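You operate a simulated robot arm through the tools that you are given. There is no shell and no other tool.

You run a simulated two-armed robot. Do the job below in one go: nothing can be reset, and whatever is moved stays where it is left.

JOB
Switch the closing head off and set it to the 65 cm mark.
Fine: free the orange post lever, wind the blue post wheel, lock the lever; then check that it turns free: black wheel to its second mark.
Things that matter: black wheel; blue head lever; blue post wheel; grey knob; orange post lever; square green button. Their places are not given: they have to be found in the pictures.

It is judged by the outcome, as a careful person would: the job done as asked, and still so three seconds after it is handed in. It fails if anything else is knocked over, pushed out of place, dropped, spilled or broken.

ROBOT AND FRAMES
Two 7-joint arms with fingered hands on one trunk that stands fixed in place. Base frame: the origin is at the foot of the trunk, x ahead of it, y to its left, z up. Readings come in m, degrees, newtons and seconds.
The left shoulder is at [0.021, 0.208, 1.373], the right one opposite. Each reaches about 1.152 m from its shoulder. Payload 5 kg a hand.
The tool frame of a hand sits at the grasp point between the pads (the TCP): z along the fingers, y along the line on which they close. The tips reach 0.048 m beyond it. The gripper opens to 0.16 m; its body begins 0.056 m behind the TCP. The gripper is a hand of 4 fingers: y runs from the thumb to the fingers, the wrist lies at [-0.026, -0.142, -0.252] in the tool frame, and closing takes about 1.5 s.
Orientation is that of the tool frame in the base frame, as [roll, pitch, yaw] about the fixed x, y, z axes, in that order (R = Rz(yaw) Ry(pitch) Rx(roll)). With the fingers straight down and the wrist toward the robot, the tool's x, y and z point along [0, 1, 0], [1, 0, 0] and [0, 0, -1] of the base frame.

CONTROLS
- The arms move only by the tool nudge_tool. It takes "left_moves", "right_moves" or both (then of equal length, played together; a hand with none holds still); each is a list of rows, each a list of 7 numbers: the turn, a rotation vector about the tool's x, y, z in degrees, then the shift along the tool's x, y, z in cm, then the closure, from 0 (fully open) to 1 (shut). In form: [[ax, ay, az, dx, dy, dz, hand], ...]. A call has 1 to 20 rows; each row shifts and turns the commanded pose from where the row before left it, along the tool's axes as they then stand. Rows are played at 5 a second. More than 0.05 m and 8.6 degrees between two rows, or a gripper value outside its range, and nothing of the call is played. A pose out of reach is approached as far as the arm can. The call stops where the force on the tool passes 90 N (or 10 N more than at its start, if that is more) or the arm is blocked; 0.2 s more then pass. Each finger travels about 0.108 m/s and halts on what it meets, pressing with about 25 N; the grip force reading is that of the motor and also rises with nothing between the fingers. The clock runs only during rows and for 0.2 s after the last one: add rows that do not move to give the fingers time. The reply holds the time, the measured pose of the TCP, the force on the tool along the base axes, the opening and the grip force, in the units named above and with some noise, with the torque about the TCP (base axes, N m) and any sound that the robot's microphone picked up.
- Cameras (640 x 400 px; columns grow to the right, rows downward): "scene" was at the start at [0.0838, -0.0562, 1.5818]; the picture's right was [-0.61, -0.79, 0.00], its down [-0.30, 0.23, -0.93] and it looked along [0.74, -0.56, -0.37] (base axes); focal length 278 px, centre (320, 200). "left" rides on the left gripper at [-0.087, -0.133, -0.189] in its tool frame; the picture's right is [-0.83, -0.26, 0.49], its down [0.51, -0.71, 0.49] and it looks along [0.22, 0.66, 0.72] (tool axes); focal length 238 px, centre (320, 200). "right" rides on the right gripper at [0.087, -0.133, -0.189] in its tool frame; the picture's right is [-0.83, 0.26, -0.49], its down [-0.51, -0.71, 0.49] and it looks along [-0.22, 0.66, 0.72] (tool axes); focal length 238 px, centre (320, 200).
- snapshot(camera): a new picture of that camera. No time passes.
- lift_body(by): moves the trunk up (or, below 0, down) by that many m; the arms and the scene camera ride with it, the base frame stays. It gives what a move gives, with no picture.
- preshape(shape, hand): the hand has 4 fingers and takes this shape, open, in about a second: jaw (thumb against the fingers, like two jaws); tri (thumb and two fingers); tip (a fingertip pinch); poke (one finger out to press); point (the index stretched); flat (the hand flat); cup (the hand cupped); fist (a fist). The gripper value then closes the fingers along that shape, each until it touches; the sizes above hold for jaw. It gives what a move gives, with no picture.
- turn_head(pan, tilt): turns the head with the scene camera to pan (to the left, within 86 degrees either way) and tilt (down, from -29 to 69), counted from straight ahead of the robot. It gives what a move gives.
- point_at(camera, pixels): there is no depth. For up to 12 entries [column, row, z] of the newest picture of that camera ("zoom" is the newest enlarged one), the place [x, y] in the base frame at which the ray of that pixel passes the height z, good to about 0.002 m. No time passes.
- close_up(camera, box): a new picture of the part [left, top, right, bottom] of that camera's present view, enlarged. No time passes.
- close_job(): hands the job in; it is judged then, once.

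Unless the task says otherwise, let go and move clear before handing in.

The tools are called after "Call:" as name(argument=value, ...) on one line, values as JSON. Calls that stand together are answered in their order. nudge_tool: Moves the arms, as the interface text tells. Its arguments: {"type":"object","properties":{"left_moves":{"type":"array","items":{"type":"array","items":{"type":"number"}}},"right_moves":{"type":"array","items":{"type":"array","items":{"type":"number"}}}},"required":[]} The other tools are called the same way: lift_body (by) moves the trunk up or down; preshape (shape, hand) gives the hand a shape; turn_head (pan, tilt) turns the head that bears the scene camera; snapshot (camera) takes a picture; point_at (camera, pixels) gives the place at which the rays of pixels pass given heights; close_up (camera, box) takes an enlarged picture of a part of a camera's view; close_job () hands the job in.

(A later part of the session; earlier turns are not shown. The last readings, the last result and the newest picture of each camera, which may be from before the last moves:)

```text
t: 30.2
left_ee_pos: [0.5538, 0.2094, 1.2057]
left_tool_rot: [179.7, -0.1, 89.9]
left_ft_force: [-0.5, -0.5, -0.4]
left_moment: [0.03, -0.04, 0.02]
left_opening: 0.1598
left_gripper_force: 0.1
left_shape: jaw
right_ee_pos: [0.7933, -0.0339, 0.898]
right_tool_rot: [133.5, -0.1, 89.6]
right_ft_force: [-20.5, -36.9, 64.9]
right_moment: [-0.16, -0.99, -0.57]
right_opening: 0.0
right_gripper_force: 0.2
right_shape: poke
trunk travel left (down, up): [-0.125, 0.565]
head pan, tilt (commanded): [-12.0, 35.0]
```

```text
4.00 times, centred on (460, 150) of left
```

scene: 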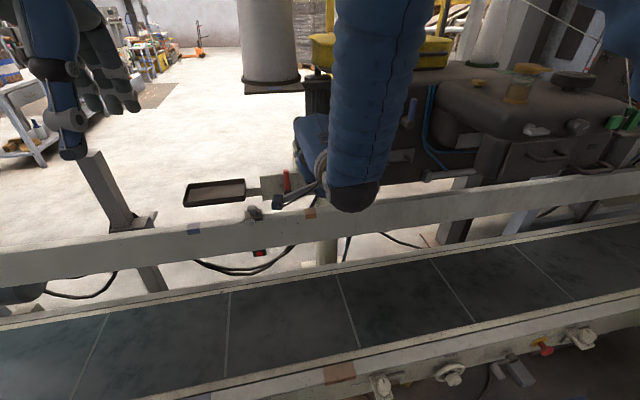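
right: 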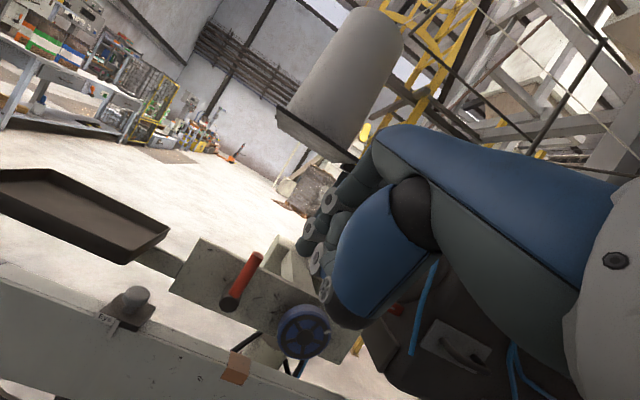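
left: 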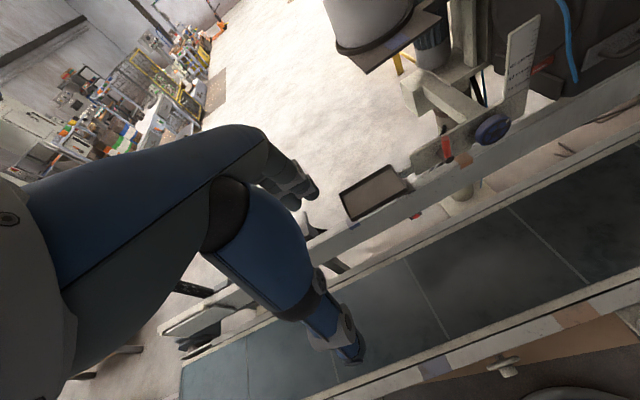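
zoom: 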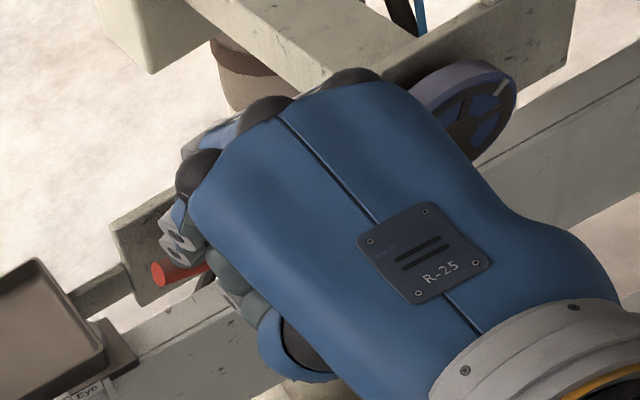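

The force rose to about 77 N, so the lever has met its stop at roughly 75° left. I'll ease off upward and back away, then look at how it stands.

Call:
nudge_tool(right_moves=[[0, 0, 0, -0.3, 0.7, -0.7, 0], [0, 0, 0, -0.3, 0.9, -0.9, 0], [0, 0, 0, 0, 1.4, -1.4, 0], [0, 0, 0, 0, 0, -3, 0], [0, 0, 0, 0, 0, -4, 0], [0, 0, 0, 0, 0, -4, 0]])

Call:
close_up(camera="left", box=[400, 90, 540, 200])

Call:
snapshot(camera="right")

```text
t: 31.6
left_ee_pos: [0.5579, 0.2109, 1.2016]
left_tool_rot: [179.9, 0.1, 89.9]
left_ft_force: [-1.6, -0.6, 1.2]
left_moment: [0.08, -0.13, 0.03]
left_opening: 0.1598
left_gripper_force: 0.1
left_shape: jaw
right_ee_pos: [0.712, -0.0318, 1.0035]
right_tool_rot: [135.0, 0.0, 90.2]
right_ft_force: [-0.3, 0.3, 0.2]
right_moment: [0.01, -0.01, -0.01]
right_opening: 0.0
right_gripper_force: 0.0
right_shape: poke
trunk travel left (down, up): [-0.125, 0.565]
head pan, tilt (commanded): [-12.0, 35.0]
```

```text
3.64 times, centred on (470, 145) of left
```

zoom: 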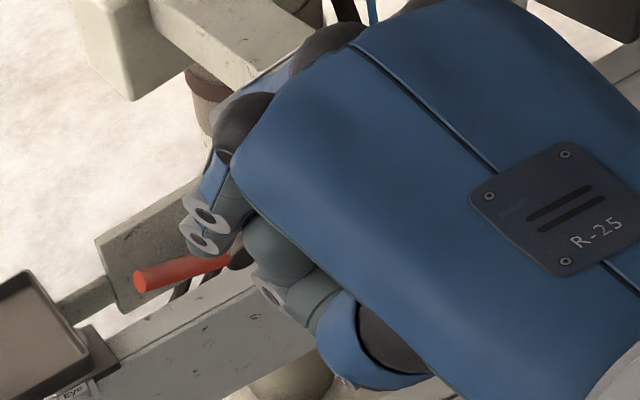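

```text
taken
```

right: 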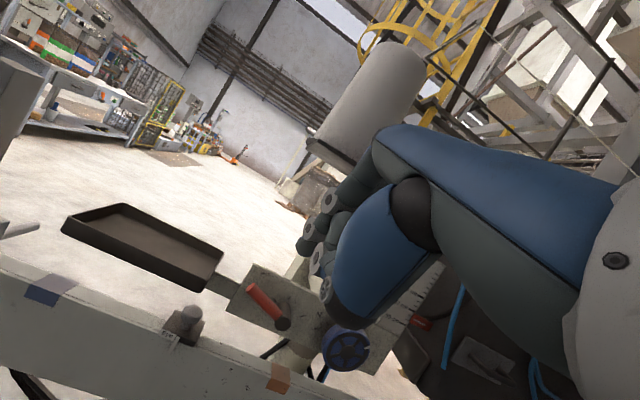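

The lever stands swung left (right view: hub (283,323), top (252,288)). Next the wheel: the left hand stays clear for locking later, so I'll back the right hand off, give it the jaw shape and bring its fingers level toward the blue wheel.

Call:
nudge_tool(right_moves=[[0, 0, 0, -3, -2, -2, 0], [0, 0, 0, -3, -2, -2, 0], [0, 0, 0, -3, -1.5, -1.5, 0], [0, 0, 0, -3, -1, -1, 0], [0, 0, 0, -3.8, 0, 0, 0]])

Call:
preshape(hand="right", shape="jaw")

Call:
snapshot(camera="scene")

```text
t: 32.8
left_ee_pos: [0.5587, 0.2096, 1.2018]
left_tool_rot: [-179.9, -0.1, 90.0]
left_ft_force: [0.5, -1.5, -0.7]
left_moment: [0.12, 0.02, 0.0]
left_opening: 0.1598
left_gripper_force: 0.1
left_shape: jaw
right_ee_pos: [0.6225, -0.1881, 1.0033]
right_tool_rot: [135.0, -0.1, 89.9]
right_ft_force: [0.2, -1.8, 0.2]
right_moment: [0.08, 0.01, 0.11]
right_opening: 0.0
right_gripper_force: 0.2
right_shape: poke
trunk travel left (down, up): [-0.125, 0.565]
head pan, tilt (commanded): [-12.0, 35.0]
```

```text
t: 33.7
left_ee_pos: [0.559, 0.2106, 1.2008]
left_tool_rot: [180.0, 0.0, 90.0]
left_ft_force: [-0.5, 0.2, 0.6]
left_moment: [0.01, -0.01, 0.0]
left_opening: 0.1597
left_gripper_force: 0.0
left_shape: jaw
right_ee_pos: [0.6238, -0.1863, 1.0017]
right_tool_rot: [135.1, 0.0, 90.0]
right_ft_force: [0.6, 0.5, 0.4]
right_moment: [-0.02, -0.01, -0.02]
right_opening: 0.16
right_gripper_force: 0.0
right_shape: jaw
trunk travel left (down, up): [-0.125, 0.565]
head pan, tilt (commanded): [-12.0, 35.0]
```

```text
taken
```

scene: 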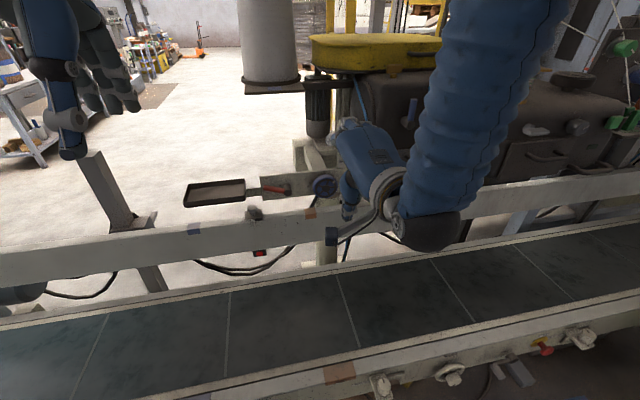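

The lever lies left at (270,190) in the scene. I'll level the right hand (fingers along +x) and roll it so the thumb is on the right and the fingers on the left, before approaching the wheel.

Call:
nudge_tool(right_moves=[[-7.5, 0, 0, 0, 0, 0, 0], [-7.5, 0, 0, 0, 0, 0, 0], [-7.5, 0, 0, 0, 0, 0, 0], [-7.5, 0, 0, 0, 0, 0, 0], [-7.5, 0, 0, 0, 0, 0, 0], [-7.5, 0, 0, 0, 0, 0, 0], [0, 0, -8, 0, 0, 0, 0], [0, 0, -8, 0, 0, 0, 0], [0, 0, -8, 0, 0, 0, 0], [0, 0, -8, 0, 0, 0, 0], [0, 0, -8, 0, 0, 0, 0], [0, 0, -8, 0, 0, 0, 0], [0, 0, -8, 0, 0, 0, 0], [0, 0, -8, 0, 0, 0, 0], [0, 0, -8, 0, 0, 0, 0], [0, 0, -8, 0, 0, 0, 0], [0, 0, -8, 0, 0, 0, 0]])

Call:
snapshot(camera="scene")

Call:
snapshot(camera="right")

Call:
snapshot(camera="left")

```text
t: 37.3
left_ee_pos: [0.5562, 0.2129, 1.2027]
left_tool_rot: [179.8, 0.0, 89.9]
left_ft_force: [-0.7, -0.9, -0.6]
left_moment: [-0.05, 0.0, 0.01]
left_opening: 0.1598
left_gripper_force: 0.0
left_shape: jaw
right_ee_pos: [0.7543, -0.3609, 1.1354]
right_tool_rot: [90.8, 27.9, 90.1]
right_ft_force: [-48.5, 22.4, 0.0]
right_moment: [2.38, 5.3, 0.23]
right_opening: 0.16
right_gripper_force: 0.0
right_shape: jaw
right hand out of reach, approached as far as the arm can: row 4, 5, 6, 7, 8, 9, 10, 11, 12, 13, 14, 15, 16, 17
trunk travel left (down, up): [-0.125, 0.565]
head pan, tilt (commanded): [-12.0, 35.0]
```

```text
taken
```

scene: 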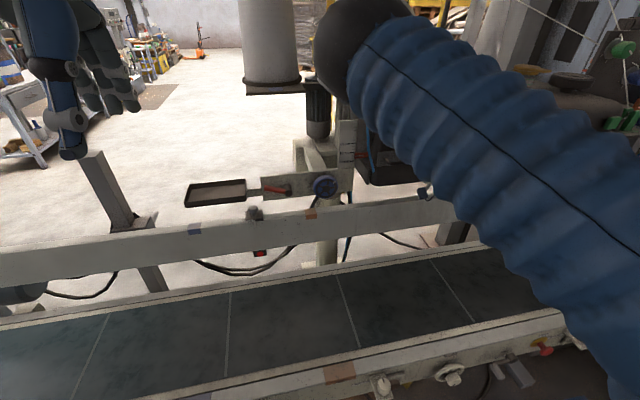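

```text
taken
```

right: 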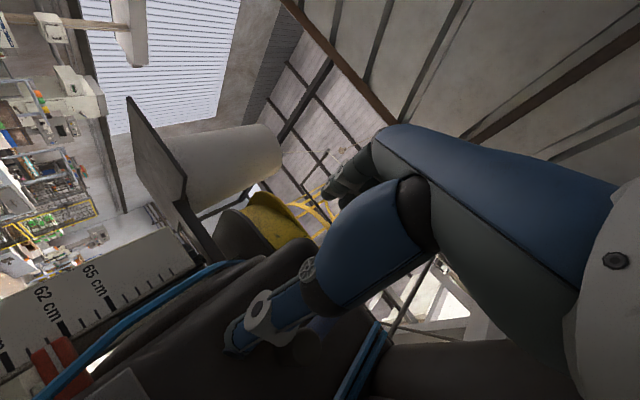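

```text
taken
```

left: 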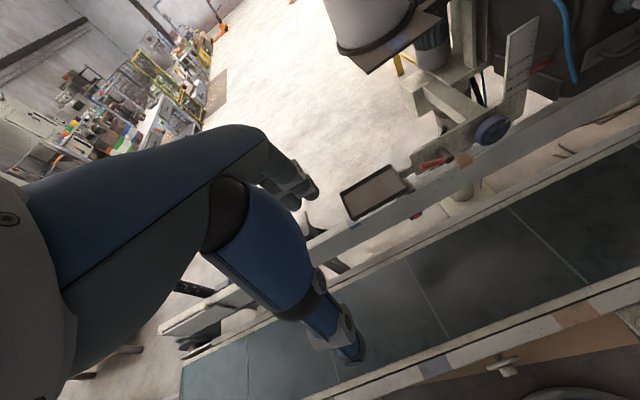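

The right hand ran out of reach while turning and drifted to (0.754,-0.361,1.135), pressing on the head's side box with about 50 N. I'll withdraw straight back along −x at once and check for damage.

Call:
nudge_tool(right_moves=[[0, 0, 0, 0, 0, -1.5, 0], [0, 0, 0, 0, 0, -2, 0], [0, 0, 0, 0, 0, -2, 0]])

Call:
snapshot(camera="scene")

Call:
snapshot(camera="right")

```text
t: 38.1
left_ee_pos: [0.5555, 0.2149, 1.203]
left_tool_rot: [179.8, 0.2, 89.9]
left_ft_force: [0.7, 0.1, 1.0]
left_moment: [0.04, -0.03, 0.0]
left_opening: 0.1598
left_gripper_force: 0.0
left_shape: jaw
right_ee_pos: [0.7562, -0.3626, 1.1362]
right_tool_rot: [90.7, 27.9, 90.1]
right_ft_force: [-48.0, 22.6, -0.9]
right_moment: [2.4, 5.3, 0.24]
right_opening: 0.1602
right_gripper_force: 0.1
right_shape: jaw
right hand out of reach, approached as far as the arm can: row 1, 2, 3
trunk travel left (down, up): [-0.125, 0.565]
head pan, tilt (commanded): [-12.0, 35.0]
```

```text
taken
```

scene: 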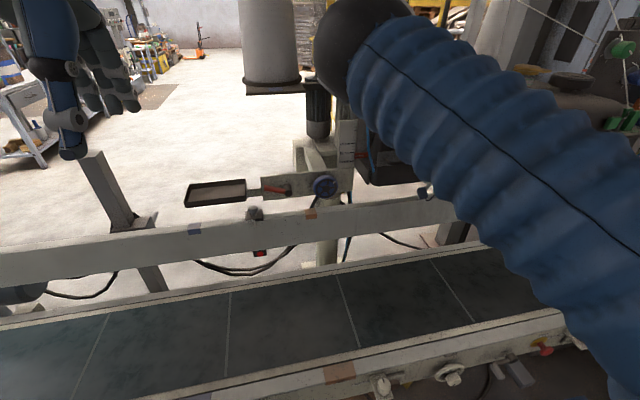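

```text
taken
```

right: 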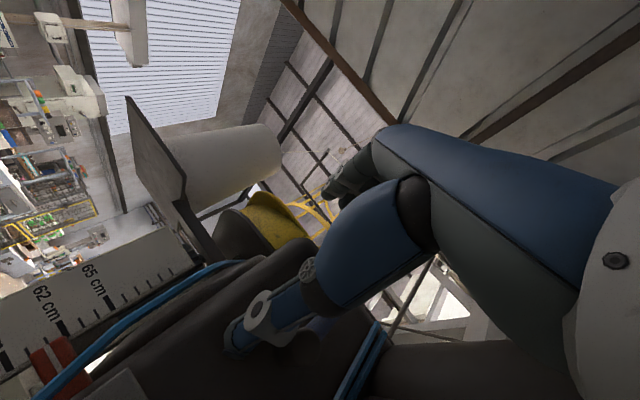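

The move was refused as out of reach and the contact remains (force −48 N in x). Before trying anything else I'll look closely at what the fingers touch, since the blue head lever is near (0.76,-0.40,1.1).

Call:
close_up(camera="right", box=[180, 220, 400, 400])

Call:
turn_head(pan=-25, tilt=20)

Call:
snapshot(camera="scene")

```text
2.22 times, centred on (290, 310) of right
```

zoom: 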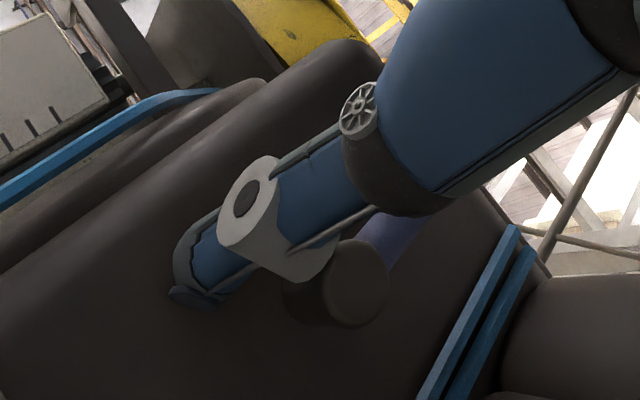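

```text
t: 38.9
left_ee_pos: [0.5557, 0.2132, 1.2016]
left_tool_rot: [179.8, 0.1, 90.0]
left_ft_force: [0.0, -0.1, -0.3]
left_moment: [-0.01, 0.0, 0.01]
left_opening: 0.1595
left_gripper_force: 0.1
left_shape: jaw
right_ee_pos: [0.7551, -0.3628, 1.1366]
right_tool_rot: [90.7, 27.9, 90.1]
right_ft_force: [-48.1, 25.4, -2.2]
right_moment: [2.98, 5.42, 0.47]
right_opening: 0.1599
right_gripper_force: 0.0
right_shape: jaw
trunk travel left (down, up): [-0.125, 0.565]
head pan, tilt (commanded): [-25.0, 20.0]
```

```text
taken
```

scene: 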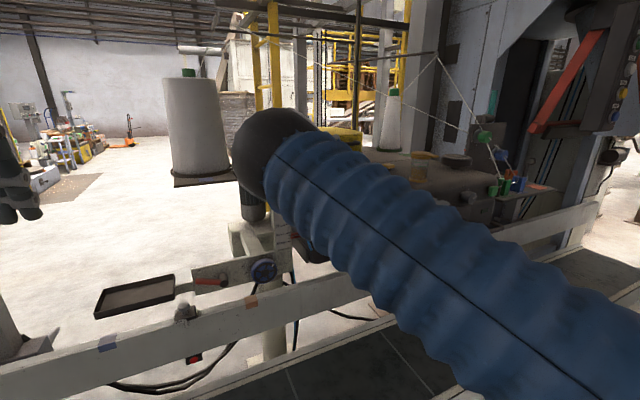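

The blue head lever still stands upright behind the thumb (zoom (395,235)), and the thumb tip only rests on the box face at zoom (190,290), left of it. I'll curl the fingers into a fist so that the hand leaves the surface without any arm motion.

Call:
preshape(hand="right", shape="fist")

Call:
close_up(camera="right", box=[180, 220, 400, 400])

```text
t: 39.8
left_ee_pos: [0.5579, 0.2128, 1.2026]
left_tool_rot: [179.9, 0.2, 90.0]
left_ft_force: [-0.9, -0.9, 0.6]
left_moment: [0.16, -0.16, 0.04]
left_opening: 0.1597
left_gripper_force: 0.0
left_shape: jaw
right_ee_pos: [0.7589, -0.3601, 1.1361]
right_tool_rot: [90.6, 28.0, 90.0]
right_ft_force: [2.5, 9.3, 1.0]
right_moment: [0.19, 0.01, -1.03]
right_opening: 0.1536
right_gripper_force: 0.0
right_shape: fist
trunk travel left (down, up): [-0.125, 0.565]
head pan, tilt (commanded): [-25.0, 20.0]
```

```text
2.22 times, centred on (290, 310) of right
```

zoom: 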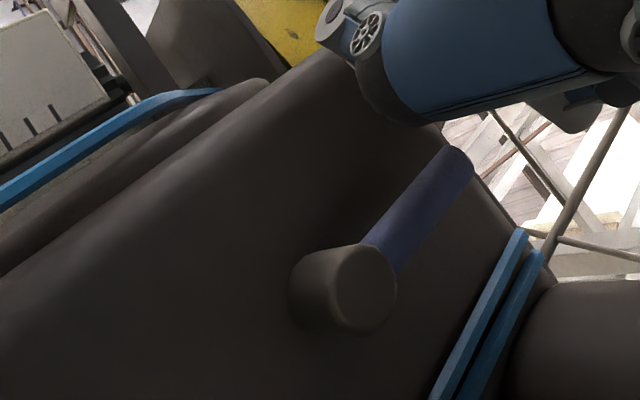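

The contact force dropped away; the lever hub is at zoom (340,285) and its handle still points up. Now I'll try again to withdraw along −x in small steps.

Call:
nudge_tool(right_moves=[[0, 0, 0, 0, 0, -1, 0], [0, 0, 0, 0, 0, -1, 0]])

```text
t: 40.4
left_ee_pos: [0.5592, 0.2141, 1.2002]
left_tool_rot: [180.0, 0.1, 89.9]
left_ft_force: [0.4, -1.0, 0.6]
left_moment: [0.01, -0.05, 0.01]
left_opening: 0.1599
left_gripper_force: 0.1
left_shape: jaw
right_ee_pos: [0.7588, -0.3629, 1.1344]
right_tool_rot: [90.8, 28.0, 90.1]
right_ft_force: [-0.2, -0.5, 0.3]
right_moment: [0.0, 0.03, 0.0]
right_opening: 0.1539
right_gripper_force: 0.1
right_shape: fist
right hand out of reach, approached as far as the arm can: row 1, 2
trunk travel left (down, up): [-0.125, 0.565]
head pan, tilt (commanded): [-25.0, 20.0]
```

The hand is free of contact but still cannot go back in this posture. I'll tilt the fist downward (undoing the levelling) in place, which should bring the arm back inside its reach.

Call:
nudge_tool(right_moves=[[7.5, 0, 0, 0, 0, 0, 0], [7.5, 0, 0, 0, 0, 0, 0]])

Call:
snapshot(camera="scene")

```text
t: 41.0
left_ee_pos: [0.5589, 0.2102, 1.2]
left_tool_rot: [180.0, 0.0, 90.1]
left_ft_force: [-0.8, -0.7, 0.7]
left_moment: [0.07, -0.06, 0.0]
left_opening: 0.1598
left_gripper_force: 0.0
left_shape: jaw
right_ee_pos: [0.7581, -0.3636, 1.1317]
right_tool_rot: [106.0, 27.9, 90.0]
right_ft_force: [-1.6, 0.1, -1.2]
right_moment: [0.01, -0.14, 0.0]
right_opening: 0.1537
right_gripper_force: 0.0
right_shape: fist
trunk travel left (down, up): [-0.125, 0.565]
head pan, tilt (commanded): [-25.0, 20.0]
```

```text
taken
```

scene: 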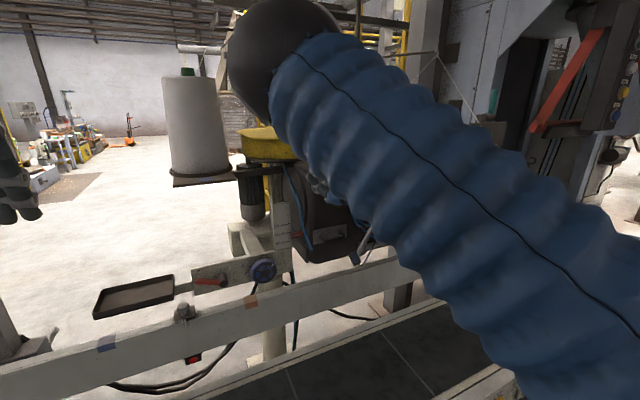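

Tilting worked and is within reach. I'll now draw the hand back along −x.

Call:
nudge_tool(right_moves=[[0, 0, 0, 0, -0.8, -2.9, 0], [0, 0, 0, 0, -0.8, -2.9, 0]])

Call:
snapshot(camera="scene")

Call:
snapshot(camera="right")

```text
t: 41.6
left_ee_pos: [0.5594, 0.212, 1.2008]
left_tool_rot: [180.0, -0.1, 90.1]
left_ft_force: [-0.5, 0.2, -0.4]
left_moment: [0.02, 0.03, 0.0]
left_opening: 0.1595
left_gripper_force: 0.1
left_shape: jaw
right_ee_pos: [0.7, -0.3631, 1.1334]
right_tool_rot: [105.9, 27.8, 90.1]
right_ft_force: [-1.0, 0.7, -1.0]
right_moment: [0.01, 0.01, 0.01]
right_opening: 0.1535
right_gripper_force: 0.2
right_shape: fist
trunk travel left (down, up): [-0.125, 0.565]
head pan, tilt (commanded): [-25.0, 20.0]
```

```text
taken
```

scene: 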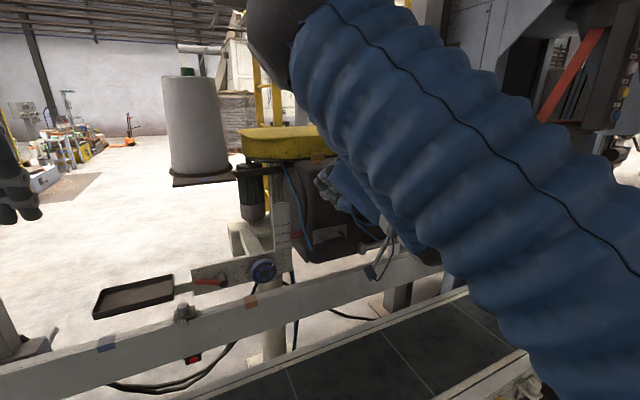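

```text
taken
```

right: 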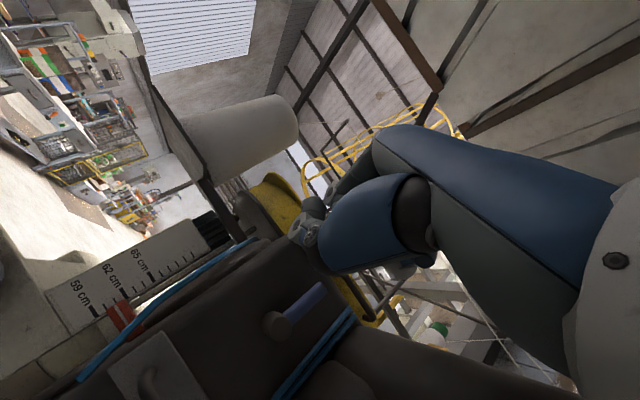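

The hand is back at (0.700,-0.363,1.133), and the blue head lever at (300,305) is untouched. The left arm suits the wheel better, so I'll park the right hand: first straight up and slightly back.

Call:
nudge_tool(right_moves=[[0, 0, 0, -1.97, 3.29, -1.98, 0], [0, 0, 0, -1.97, 3.29, -1.98, 0], [0, 0, 0, -1.97, 3.29, -1.98, 0]])

Call:
snapshot(camera="scene")

```text
t: 42.4
left_ee_pos: [0.557, 0.2108, 1.203]
left_tool_rot: [179.9, 0.0, 90.1]
left_ft_force: [-1.0, 0.2, 1.1]
left_moment: [-0.01, -0.18, 0.01]
left_opening: 0.1597
left_gripper_force: 0.1
left_shape: jaw
right_ee_pos: [0.668, -0.3636, 1.2597]
right_tool_rot: [105.9, 27.8, 90.1]
right_ft_force: [-1.1, 0.5, -1.3]
right_moment: [-0.04, 0.0, -0.05]
right_opening: 0.1539
right_gripper_force: 0.0
right_shape: fist
trunk travel left (down, up): [-0.125, 0.565]
head pan, tilt (commanded): [-25.0, 20.0]
```

```text
taken
```

scene: 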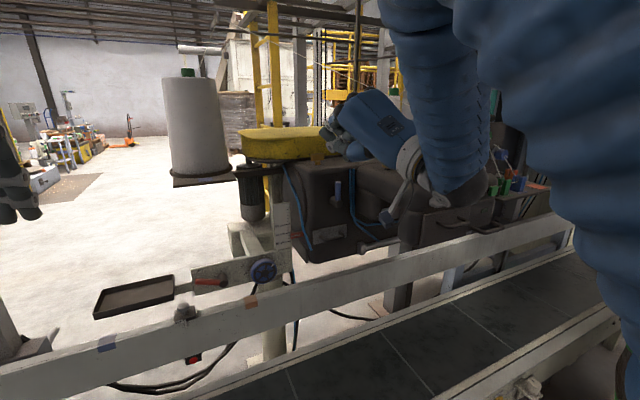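

The arm now comes from the upper right and the hand is clear at (390,130). I'll check the blue head lever (337,195) and pointer, then carry the right hand to the right toward its starting place with fingers down.

Call:
close_up(camera="scene", box=[265, 160, 375, 270])

Call:
nudge_tool(right_moves=[[5, 0, 4, -2.5, 1, -3, 0], [5, 0, 4, -2.5, 1, -3, 0], [5, 0, 4, -2.5, 1, -3, 0], [5, 0, 4, -2.5, 1, -3, 0]])

Call:
snapshot(camera="scene")

```text
3.64 times, centred on (320, 215) of scene
```

zoom: 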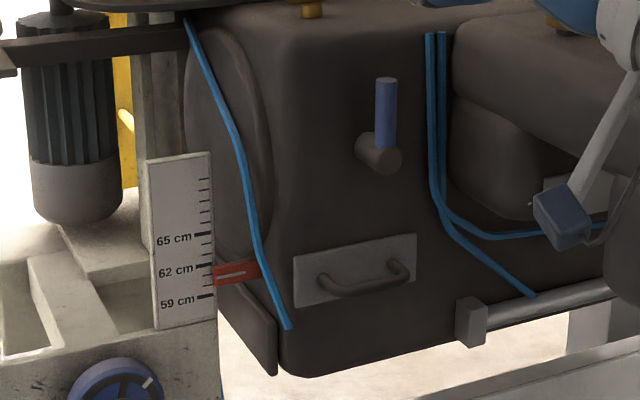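

```text
t: 43.4
left_ee_pos: [0.5594, 0.2116, 1.2018]
left_tool_rot: [-180.0, 0.0, 90.0]
left_ft_force: [0.4, -0.1, 0.8]
left_moment: [-0.02, -0.1, 0.03]
left_opening: 0.1599
left_gripper_force: 0.1
left_shape: jaw
right_ee_pos: [0.6028, -0.4751, 1.3425]
right_tool_rot: [123.5, 13.3, 83.1]
right_ft_force: [-0.7, 0.5, 0.2]
right_moment: [-0.04, -0.07, -0.03]
right_opening: 0.1537
right_gripper_force: 0.1
right_shape: fist
right hand out of reach, approached as far as the arm can: row 3, 4
trunk travel left (down, up): [-0.125, 0.565]
head pan, tilt (commanded): [-25.0, 20.0]
```

```text
taken
```

scene: 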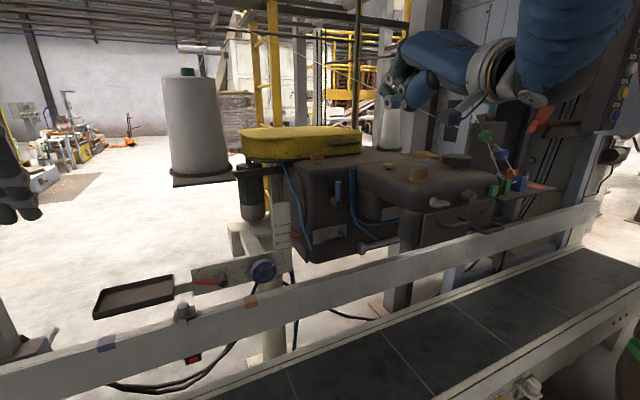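

Nothing has moved: the blue head lever is upright and the pointer is at about 61. I'll shift the right hand back and to the right, clear of the machine, to park it.

Call:
nudge_tool(right_moves=[[0, 0, 0, -2.67, -2.0, -1.9, 0], [0, 0, 0, -2.67, -2.0, -1.9, 0], [0, 0, 0, -2.67, -2.0, -1.9, 0], [0, 0, 0, -2.67, -2.0, -1.9, 0], [0, 0, 0, -2.67, -2.0, -1.9, 0]])

Call:
snapshot(camera="scene")

```text
t: 44.6
left_ee_pos: [0.5587, 0.2108, 1.2016]
left_tool_rot: [179.9, -0.1, 90.0]
left_ft_force: [-0.8, -0.5, -0.2]
left_moment: [0.12, -0.06, 0.04]
left_opening: 0.1598
left_gripper_force: 0.0
left_shape: jaw
right_ee_pos: [0.4516, -0.5928, 1.3388]
right_tool_rot: [123.4, 13.3, 82.8]
right_ft_force: [0.1, -1.2, 0.4]
right_moment: [0.02, 0.0, 0.09]
right_opening: 0.1535
right_gripper_force: 0.0
right_shape: fist
trunk travel left (down, up): [-0.125, 0.565]
head pan, tilt (commanded): [-25.0, 20.0]
```

```text
taken
```

scene: 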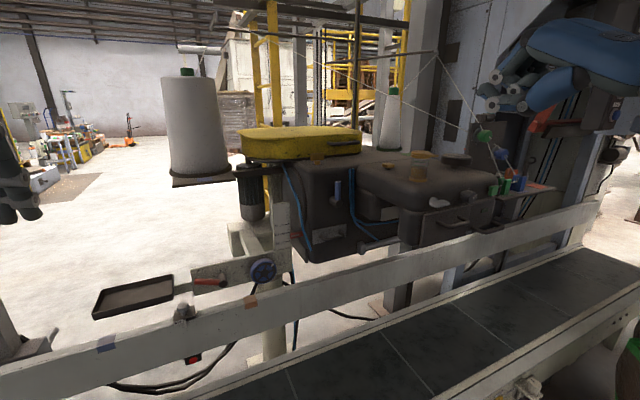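

The right hand is parked at (0.45,-0.59,1.34) and everything stands as before. I'll raise the trunk 0.15 m to give the left arm room, then bring the left hand forward and down while tilting it toward the wheel.

Call:
lift_body(by=0.15)

Call:
nudge_tool(left_moves=[[-5, 0, 0, -2.34, 2.32, 2.88, 0], [-5, 0, 0, -2.34, 2.06, 3.08, 0], [-5, 0, 0, -2.34, 1.78, 3.24, 0], [-5, 0, 0, -2.34, 1.49, 3.39, 0], [-5, 0, 0, -2.34, 1.19, 3.5, 0], [-5, 0, 0, -2.34, 0.88, 3.59, 0], [-5, 0, 0, -2.34, 0.56, 3.66, 0], [-5, 0, 0, -2.34, 0.24, 3.69, 0], [-5, 0, 0, -2.34, -0.08, 3.7, 0]])

Call:
turn_head(pan=-15, tilt=35)

Call:
snapshot(camera="scene")

Call:
snapshot(camera="left")

```text
t: 46.3
left_ee_pos: [0.5598, 0.211, 1.3505]
left_tool_rot: [179.9, 0.0, 90.0]
left_ft_force: [0.3, 0.0, 0.2]
left_moment: [-0.02, 0.05, 0.01]
left_opening: 0.1596
left_gripper_force: 0.0
left_shape: jaw
right_ee_pos: [0.4525, -0.5911, 1.4874]
right_tool_rot: [123.6, 13.3, 82.8]
right_ft_force: [0.0, -0.6, -0.2]
right_moment: [-0.01, 0.0, -0.02]
right_opening: 0.1538
right_gripper_force: 0.0
right_shape: fist
trunk travel left (down, up): [-0.275, 0.415]
head pan, tilt (commanded): [-25.0, 20.0]
```

```text
t: 48.3
left_ee_pos: [0.7679, -0.0013, 1.0898]
left_tool_rot: [134.8, 0.0, 90.0]
left_ft_force: [2.2, 0.2, 1.2]
left_moment: [0.05, 0.19, -0.03]
left_opening: 0.16
left_gripper_force: 0.1
left_shape: jaw
right_ee_pos: [0.4559, -0.5928, 1.4873]
right_tool_rot: [123.5, 13.3, 82.9]
right_ft_force: [0.8, -0.6, -0.9]
right_moment: [0.03, -0.03, 0.09]
right_opening: 0.1534
right_gripper_force: 0.0
right_shape: fist
trunk travel left (down, up): [-0.275, 0.415]
head pan, tilt (commanded): [-25.0, 20.0]
```

```text
t: 49.1
left_ee_pos: [0.7655, -0.0002, 1.0897]
left_tool_rot: [135.0, 0.0, 90.0]
left_ft_force: [0.2, -0.1, 0.6]
left_moment: [-0.01, 0.0, 0.0]
left_opening: 0.1599
left_gripper_force: 0.0
left_shape: jaw
right_ee_pos: [0.4519, -0.5921, 1.4894]
right_tool_rot: [123.4, 13.3, 82.8]
right_ft_force: [0.9, 0.1, -0.5]
right_moment: [0.0, -0.02, -0.01]
right_opening: 0.1536
right_gripper_force: 0.1
right_shape: fist
trunk travel left (down, up): [-0.275, 0.415]
head pan, tilt (commanded): [-15.0, 35.0]
```

```text
taken
```

scene: 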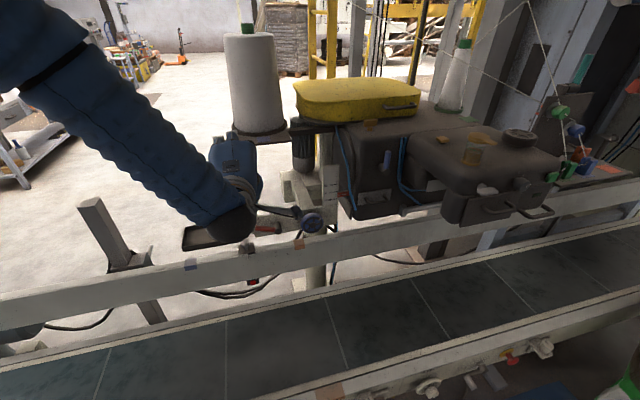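

```text
taken
```

left: 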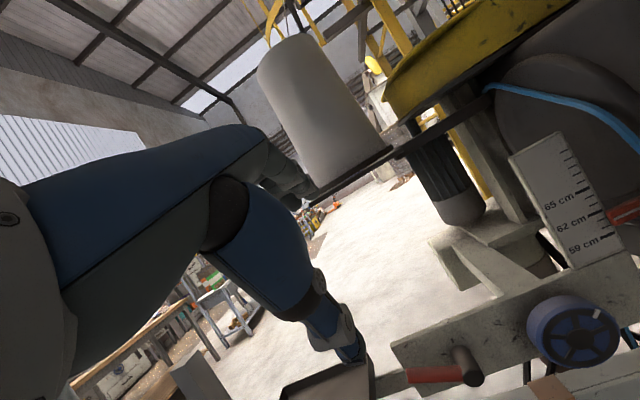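

The left hand is at (0.766,0.000,1.090), tilted 45°, with the scale and wheel well in view. I'll continue turning it level while moving right and down toward the wheel front, in two parts.

Call:
nudge_tool(left_moves=[[-5, 0, 0, -2.11, -2.05, 0.89, 0], [-5, 0, 0, -2.11, -2.12, 0.7, 0], [-5, 0, 0, -2.11, -2.17, 0.52, 0], [-5, 0, 0, -2.11, -2.21, 0.33, 0]])

Call:
snapshot(camera="scene")

Call:
snapshot(camera="left")

```text
t: 50.1
left_ee_pos: [0.7361, -0.0841, 1.0098]
left_tool_rot: [114.9, 0.0, 90.1]
left_ft_force: [0.2, 1.3, 1.2]
left_moment: [-0.05, 0.19, -0.12]
left_opening: 0.16
left_gripper_force: 0.0
left_shape: jaw
right_ee_pos: [0.454, -0.5911, 1.4891]
right_tool_rot: [123.6, 13.3, 83.0]
right_ft_force: [1.1, 0.9, 0.4]
right_moment: [-0.01, 0.0, 0.01]
right_opening: 0.1536
right_gripper_force: 0.1
right_shape: fist
trunk travel left (down, up): [-0.275, 0.415]
head pan, tilt (commanded): [-15.0, 35.0]
```

```text
taken
```

scene: 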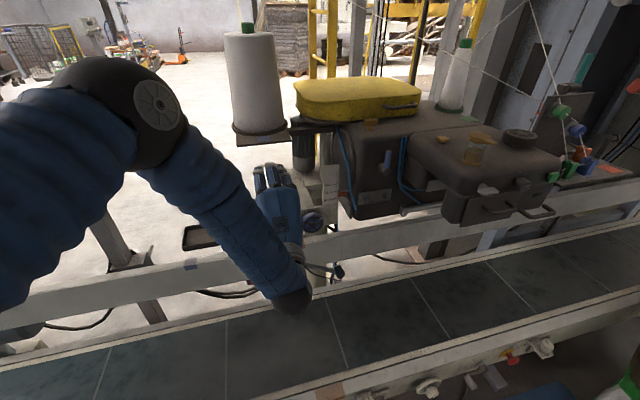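

```text
taken
```

left: 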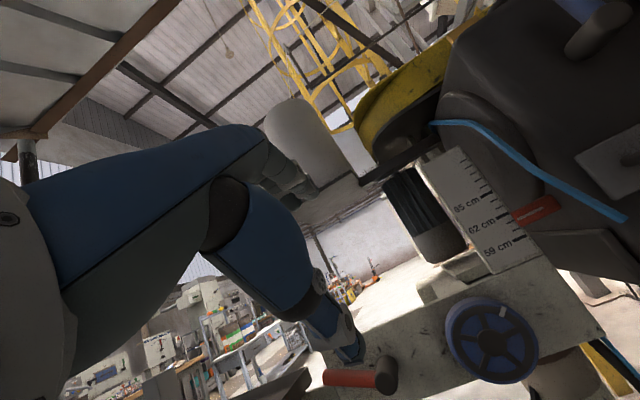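

The left hand is at (0.736,-0.084,1.010) and still in reach. I'll finish levelling it in front of the wheel.

Call:
nudge_tool(left_moves=[[-5, 0, 0, -2.11, -2.23, 0.13, 0], [-5, 0, 0, -2.11, -2.23, -0.06, 0], [-5, 0, 0, -2.11, -2.22, -0.26, 0]])

Call:
snapshot(camera="scene")

Call:
snapshot(camera="left")

```text
t: 50.9
left_ee_pos: [0.7131, -0.1482, 0.9481]
left_tool_rot: [99.9, 0.0, 90.1]
left_ft_force: [0.9, 0.3, 0.9]
left_moment: [0.01, 0.09, -0.04]
left_opening: 0.1598
left_gripper_force: 0.0
left_shape: jaw
right_ee_pos: [0.4533, -0.5935, 1.4873]
right_tool_rot: [123.5, 13.3, 82.8]
right_ft_force: [0.7, -0.5, -0.9]
right_moment: [0.01, -0.02, 0.1]
right_opening: 0.1534
right_gripper_force: 0.0
right_shape: fist
trunk travel left (down, up): [-0.275, 0.415]
head pan, tilt (commanded): [-15.0, 35.0]
```

```text
taken
```

scene: 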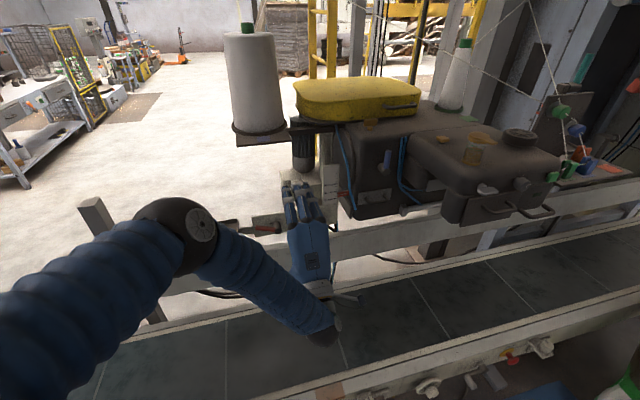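

```text
taken
```

left: 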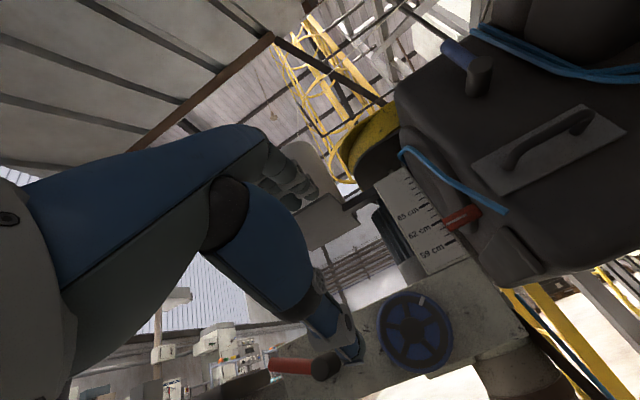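

The arm has a good posture now and the wheel is at (415,330) in the left view. I'll finish the levelling and go down to the wheel's axis height.

Call:
nudge_tool(left_moves=[[-3.3, 0, 0, -1.4, -3.4, 0.1, 0], [-3.3, 0, 0, -1.4, -3.4, 0, 0], [-3.3, 0, 0, -1.4, -3.5, -0.2, 0]])

Call:
snapshot(camera="scene")

Call:
snapshot(camera="left")

```text
t: 51.7
left_ee_pos: [0.7001, -0.1861, 0.8488]
left_tool_rot: [89.8, -0.3, 90.2]
left_ft_force: [-0.4, -0.5, 1.6]
left_moment: [0.03, 0.08, 0.03]
left_opening: 0.1597
left_gripper_force: 0.1
left_shape: jaw
right_ee_pos: [0.453, -0.5931, 1.4895]
right_tool_rot: [123.4, 13.3, 82.8]
right_ft_force: [0.7, -0.1, -0.6]
right_moment: [0.02, 0.01, 0.03]
right_opening: 0.1536
right_gripper_force: 0.0
right_shape: fist
trunk travel left (down, up): [-0.275, 0.415]
head pan, tilt (commanded): [-15.0, 35.0]
```

```text
taken
```

scene: 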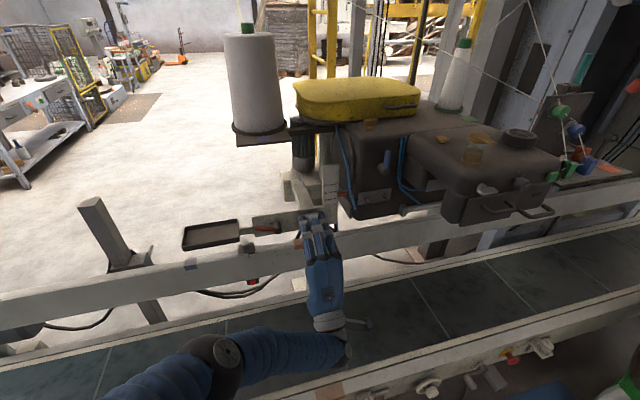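

```text
taken
```

left: 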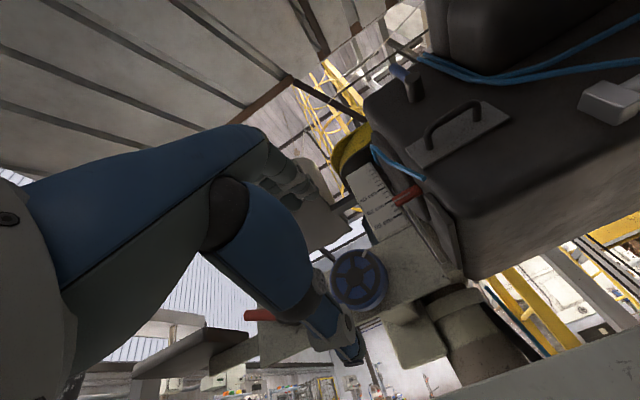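

The wheel's centre appears at (357,278) in the left view, which agrees with (0.814,-0.190,0.839). I'll centre the open hand on its axis and advance 6 cm, then look.

Call:
nudge_tool(left_moves=[[0, 0, 0, -0.4, -1.0, 1.5, 0], [0, 0, 0, 0, 0, 2.5, 0], [0, 0, 0, 0, 0, 2.5, 0]])

Call:
close_up(camera="scene", box=[260, 170, 380, 280])

Call:
close_up(camera="left", box=[220, 130, 460, 380])

```text
t: 52.7
left_ee_pos: [0.7522, -0.1294, 0.8341]
left_tool_rot: [88.1, -3.3, 93.3]
left_ft_force: [0.4, -1.0, 0.8]
left_moment: [0.0, 0.01, -0.01]
left_opening: 0.1597
left_gripper_force: 0.0
left_shape: jaw
left hand out of reach, approached as far as the arm can: row 2, 3
right_ee_pos: [0.4524, -0.5925, 1.4891]
right_tool_rot: [123.5, 13.3, 83.1]
right_ft_force: [-1.0, 0.3, 0.0]
right_moment: [0.01, 0.0, -0.04]
right_opening: 0.1535
right_gripper_force: 0.1
right_shape: fist
trunk travel left (down, up): [-0.275, 0.415]
head pan, tilt (commanded): [-15.0, 35.0]
stopped in row 3 (left hand): the arm was blocked; the commanded pose is now the measured one
```

```text
3.64 times, centred on (320, 225) of scene
```

zoom: 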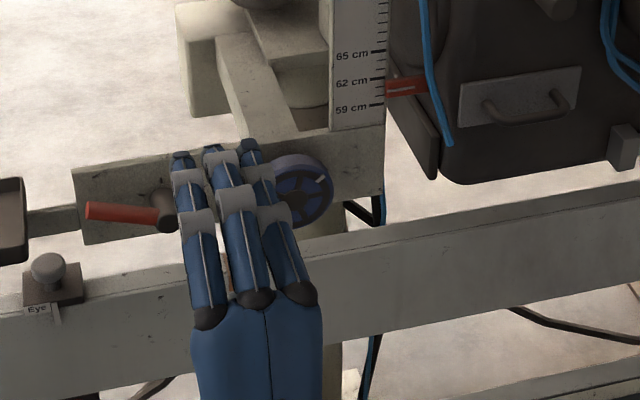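

```text
1.60 times, centred on (340, 255) of left
```

zoom: 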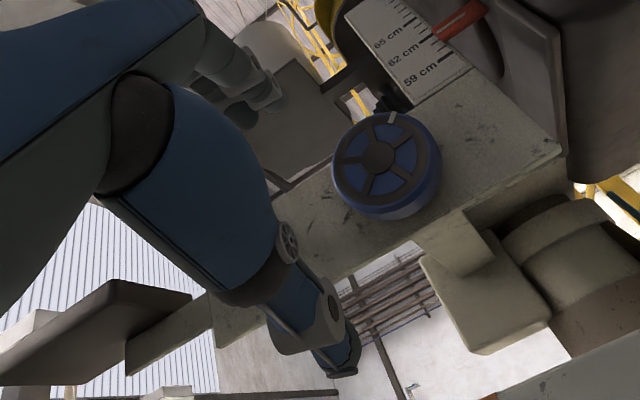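

The arm was blocked at (0.752,-0.129,0.834), probably because the wrist-below posture drives the elbow low. I'll back off and roll the hand so that the wrist lies to the left of the wheel instead.

Call:
nudge_tool(left_moves=[[0, 0, 0, 0, 1, -3, 0], [0, 0, 0, 0, 2, -3, 0], [0, 0, 8, 0, 2, 0, 0], [0, 0, 8, 0, 1, 0, 0], [0, 0, 8, 0, 0, 0, 0], [0, 0, 8, 0, 0, 0, 0]])

Call:
snapshot(camera="scene")

Call:
snapshot(camera="left")

```text
t: 54.1
left_ee_pos: [0.6868, -0.1416, 0.891]
left_tool_rot: [87.9, -35.3, 94.3]
left_ft_force: [0.1, -0.9, 0.1]
left_moment: [0.0, -0.01, 0.03]
left_opening: 0.1598
left_gripper_force: 0.0
left_shape: jaw
right_ee_pos: [0.4516, -0.592, 1.4885]
right_tool_rot: [123.3, 13.2, 82.9]
right_ft_force: [-0.1, 0.0, -0.6]
right_moment: [0.0, -0.03, -0.01]
right_opening: 0.1534
right_gripper_force: 0.1
right_shape: fist
trunk travel left (down, up): [-0.275, 0.415]
head pan, tilt (commanded): [-15.0, 35.0]
```

```text
taken
```

scene: 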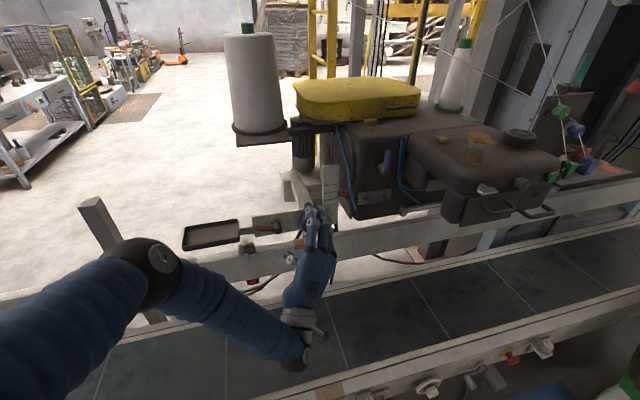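

```text
taken
```

left: 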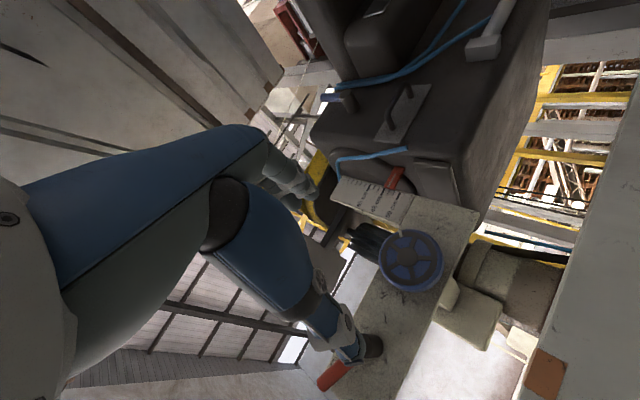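

The roll works (pitch reading −35°) and the elbow has risen. I'll continue the roll to about 80°.

Call:
nudge_tool(left_moves=[[0, 0, 8, 0, 0, 0, 0], [0, 0, 8, 0, 0, 0, 0], [0, 0, 8, 0, 0, 0, 0], [0, 0, 8, 0, 0, 0, 0], [0, 0, 8, 0, 0, 0, 0], [0, 0, 6, 0, 0, 0, 0]])

Call:
snapshot(camera="scene")

Call:
snapshot(camera="left")

```text
t: 55.5
left_ee_pos: [0.6878, -0.1412, 0.8913]
left_tool_rot: [78.7, -81.1, 104.2]
left_ft_force: [0.4, -0.3, 0.5]
left_moment: [-0.01, -0.04, -0.04]
left_opening: 0.1599
left_gripper_force: 0.0
left_shape: jaw
right_ee_pos: [0.4521, -0.5909, 1.4891]
right_tool_rot: [123.3, 13.3, 82.8]
right_ft_force: [0.7, -0.3, -0.4]
right_moment: [0.01, 0.01, -0.01]
right_opening: 0.1537
right_gripper_force: 0.2
right_shape: fist
trunk travel left (down, up): [-0.275, 0.415]
head pan, tilt (commanded): [-15.0, 35.0]
```

```text
taken
```

scene: 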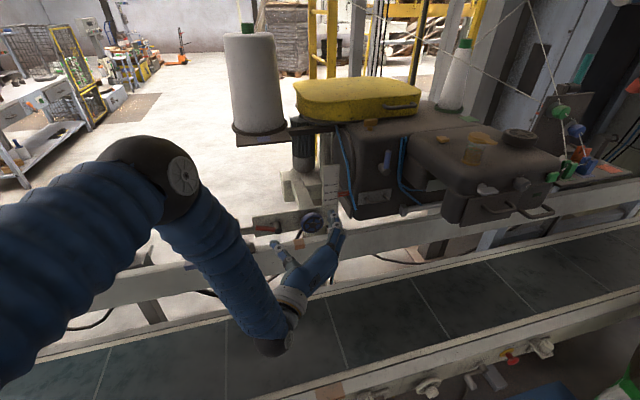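

```text
taken
```

left: 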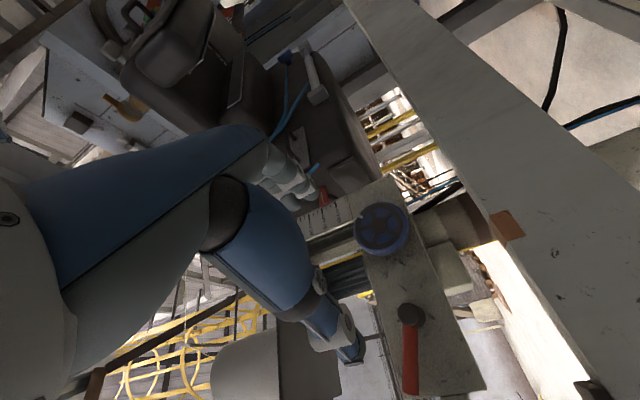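

The hand now points along +x with its fingers to the right and the thumb left of the wheel. I'll centre it on the wheel axis at x≈0.70 and look again.

Call:
nudge_tool(left_moves=[[0, 0, 0, -3.14, 2.26, 0.37, 0], [0, 0, 0, -3.14, 2.26, 0.37, 0]])

Call:
snapshot(camera="left")

Call:
close_up(camera="scene", box=[240, 150, 400, 290])

```text
t: 56.1
left_ee_pos: [0.6968, -0.195, 0.8367]
left_tool_rot: [79.5, -80.9, 103.4]
left_ft_force: [0.5, -0.1, 1.1]
left_moment: [-0.04, 0.07, -0.05]
left_opening: 0.16
left_gripper_force: 0.0
left_shape: jaw
right_ee_pos: [0.4526, -0.5915, 1.4897]
right_tool_rot: [123.5, 13.3, 82.9]
right_ft_force: [0.6, -0.6, 0.9]
right_moment: [0.02, 0.0, 0.02]
right_opening: 0.1538
right_gripper_force: 0.1
right_shape: fist
trunk travel left (down, up): [-0.275, 0.415]
head pan, tilt (commanded): [-15.0, 35.0]
```

```text
taken
```

left: 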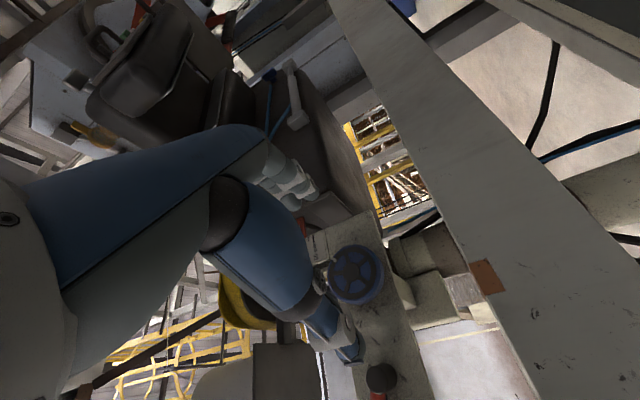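

```text
2.86 times, centred on (320, 220) of scene
```

zoom: 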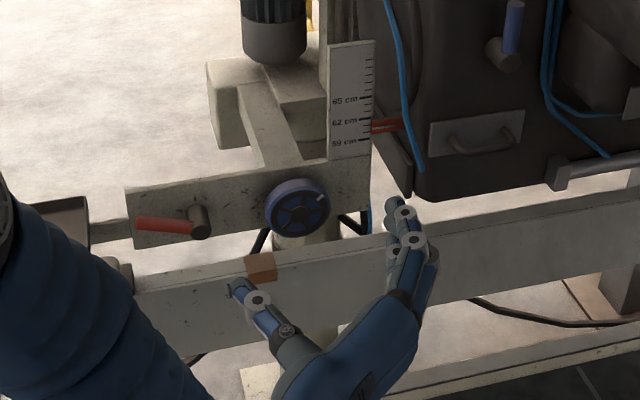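

The open hand straddles the wheel axis: thumb at zoom (240,290), fingers at (400,215). I'll advance 8.8 cm so the fingers surround the rim.

Call:
nudge_tool(left_moves=[[0, 0, 0, 0, 0, 3, 0], [0, 0, 0, 0, 0, 3, 0], [0, 0, 0, 0, 0, 2.8, 0]])

Call:
snapshot(camera="left")

Call:
close_up(camera="scene", box=[240, 150, 400, 290])

```text
t: 56.9
left_ee_pos: [0.7866, -0.1903, 0.8374]
left_tool_rot: [80.3, -81.0, 102.7]
left_ft_force: [0.0, -0.8, -1.2]
left_moment: [0.01, -0.07, 0.02]
left_opening: 0.1598
left_gripper_force: 0.1
left_shape: jaw
right_ee_pos: [0.4531, -0.5918, 1.489]
right_tool_rot: [123.5, 13.3, 83.0]
right_ft_force: [0.3, 0.0, 0.2]
right_moment: [-0.04, 0.01, -0.03]
right_opening: 0.1537
right_gripper_force: 0.1
right_shape: fist
trunk travel left (down, up): [-0.275, 0.415]
head pan, tilt (commanded): [-15.0, 35.0]
```

```text
taken
```

left: 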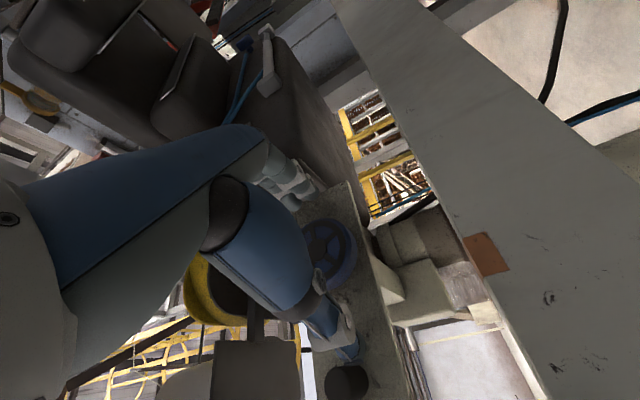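

```text
2.86 times, centred on (320, 220) of scene
```

zoom: 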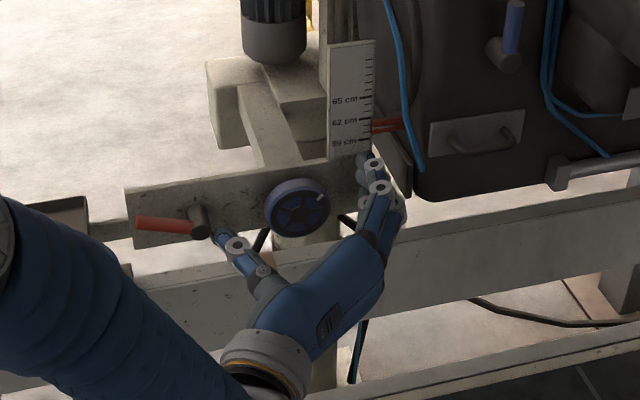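

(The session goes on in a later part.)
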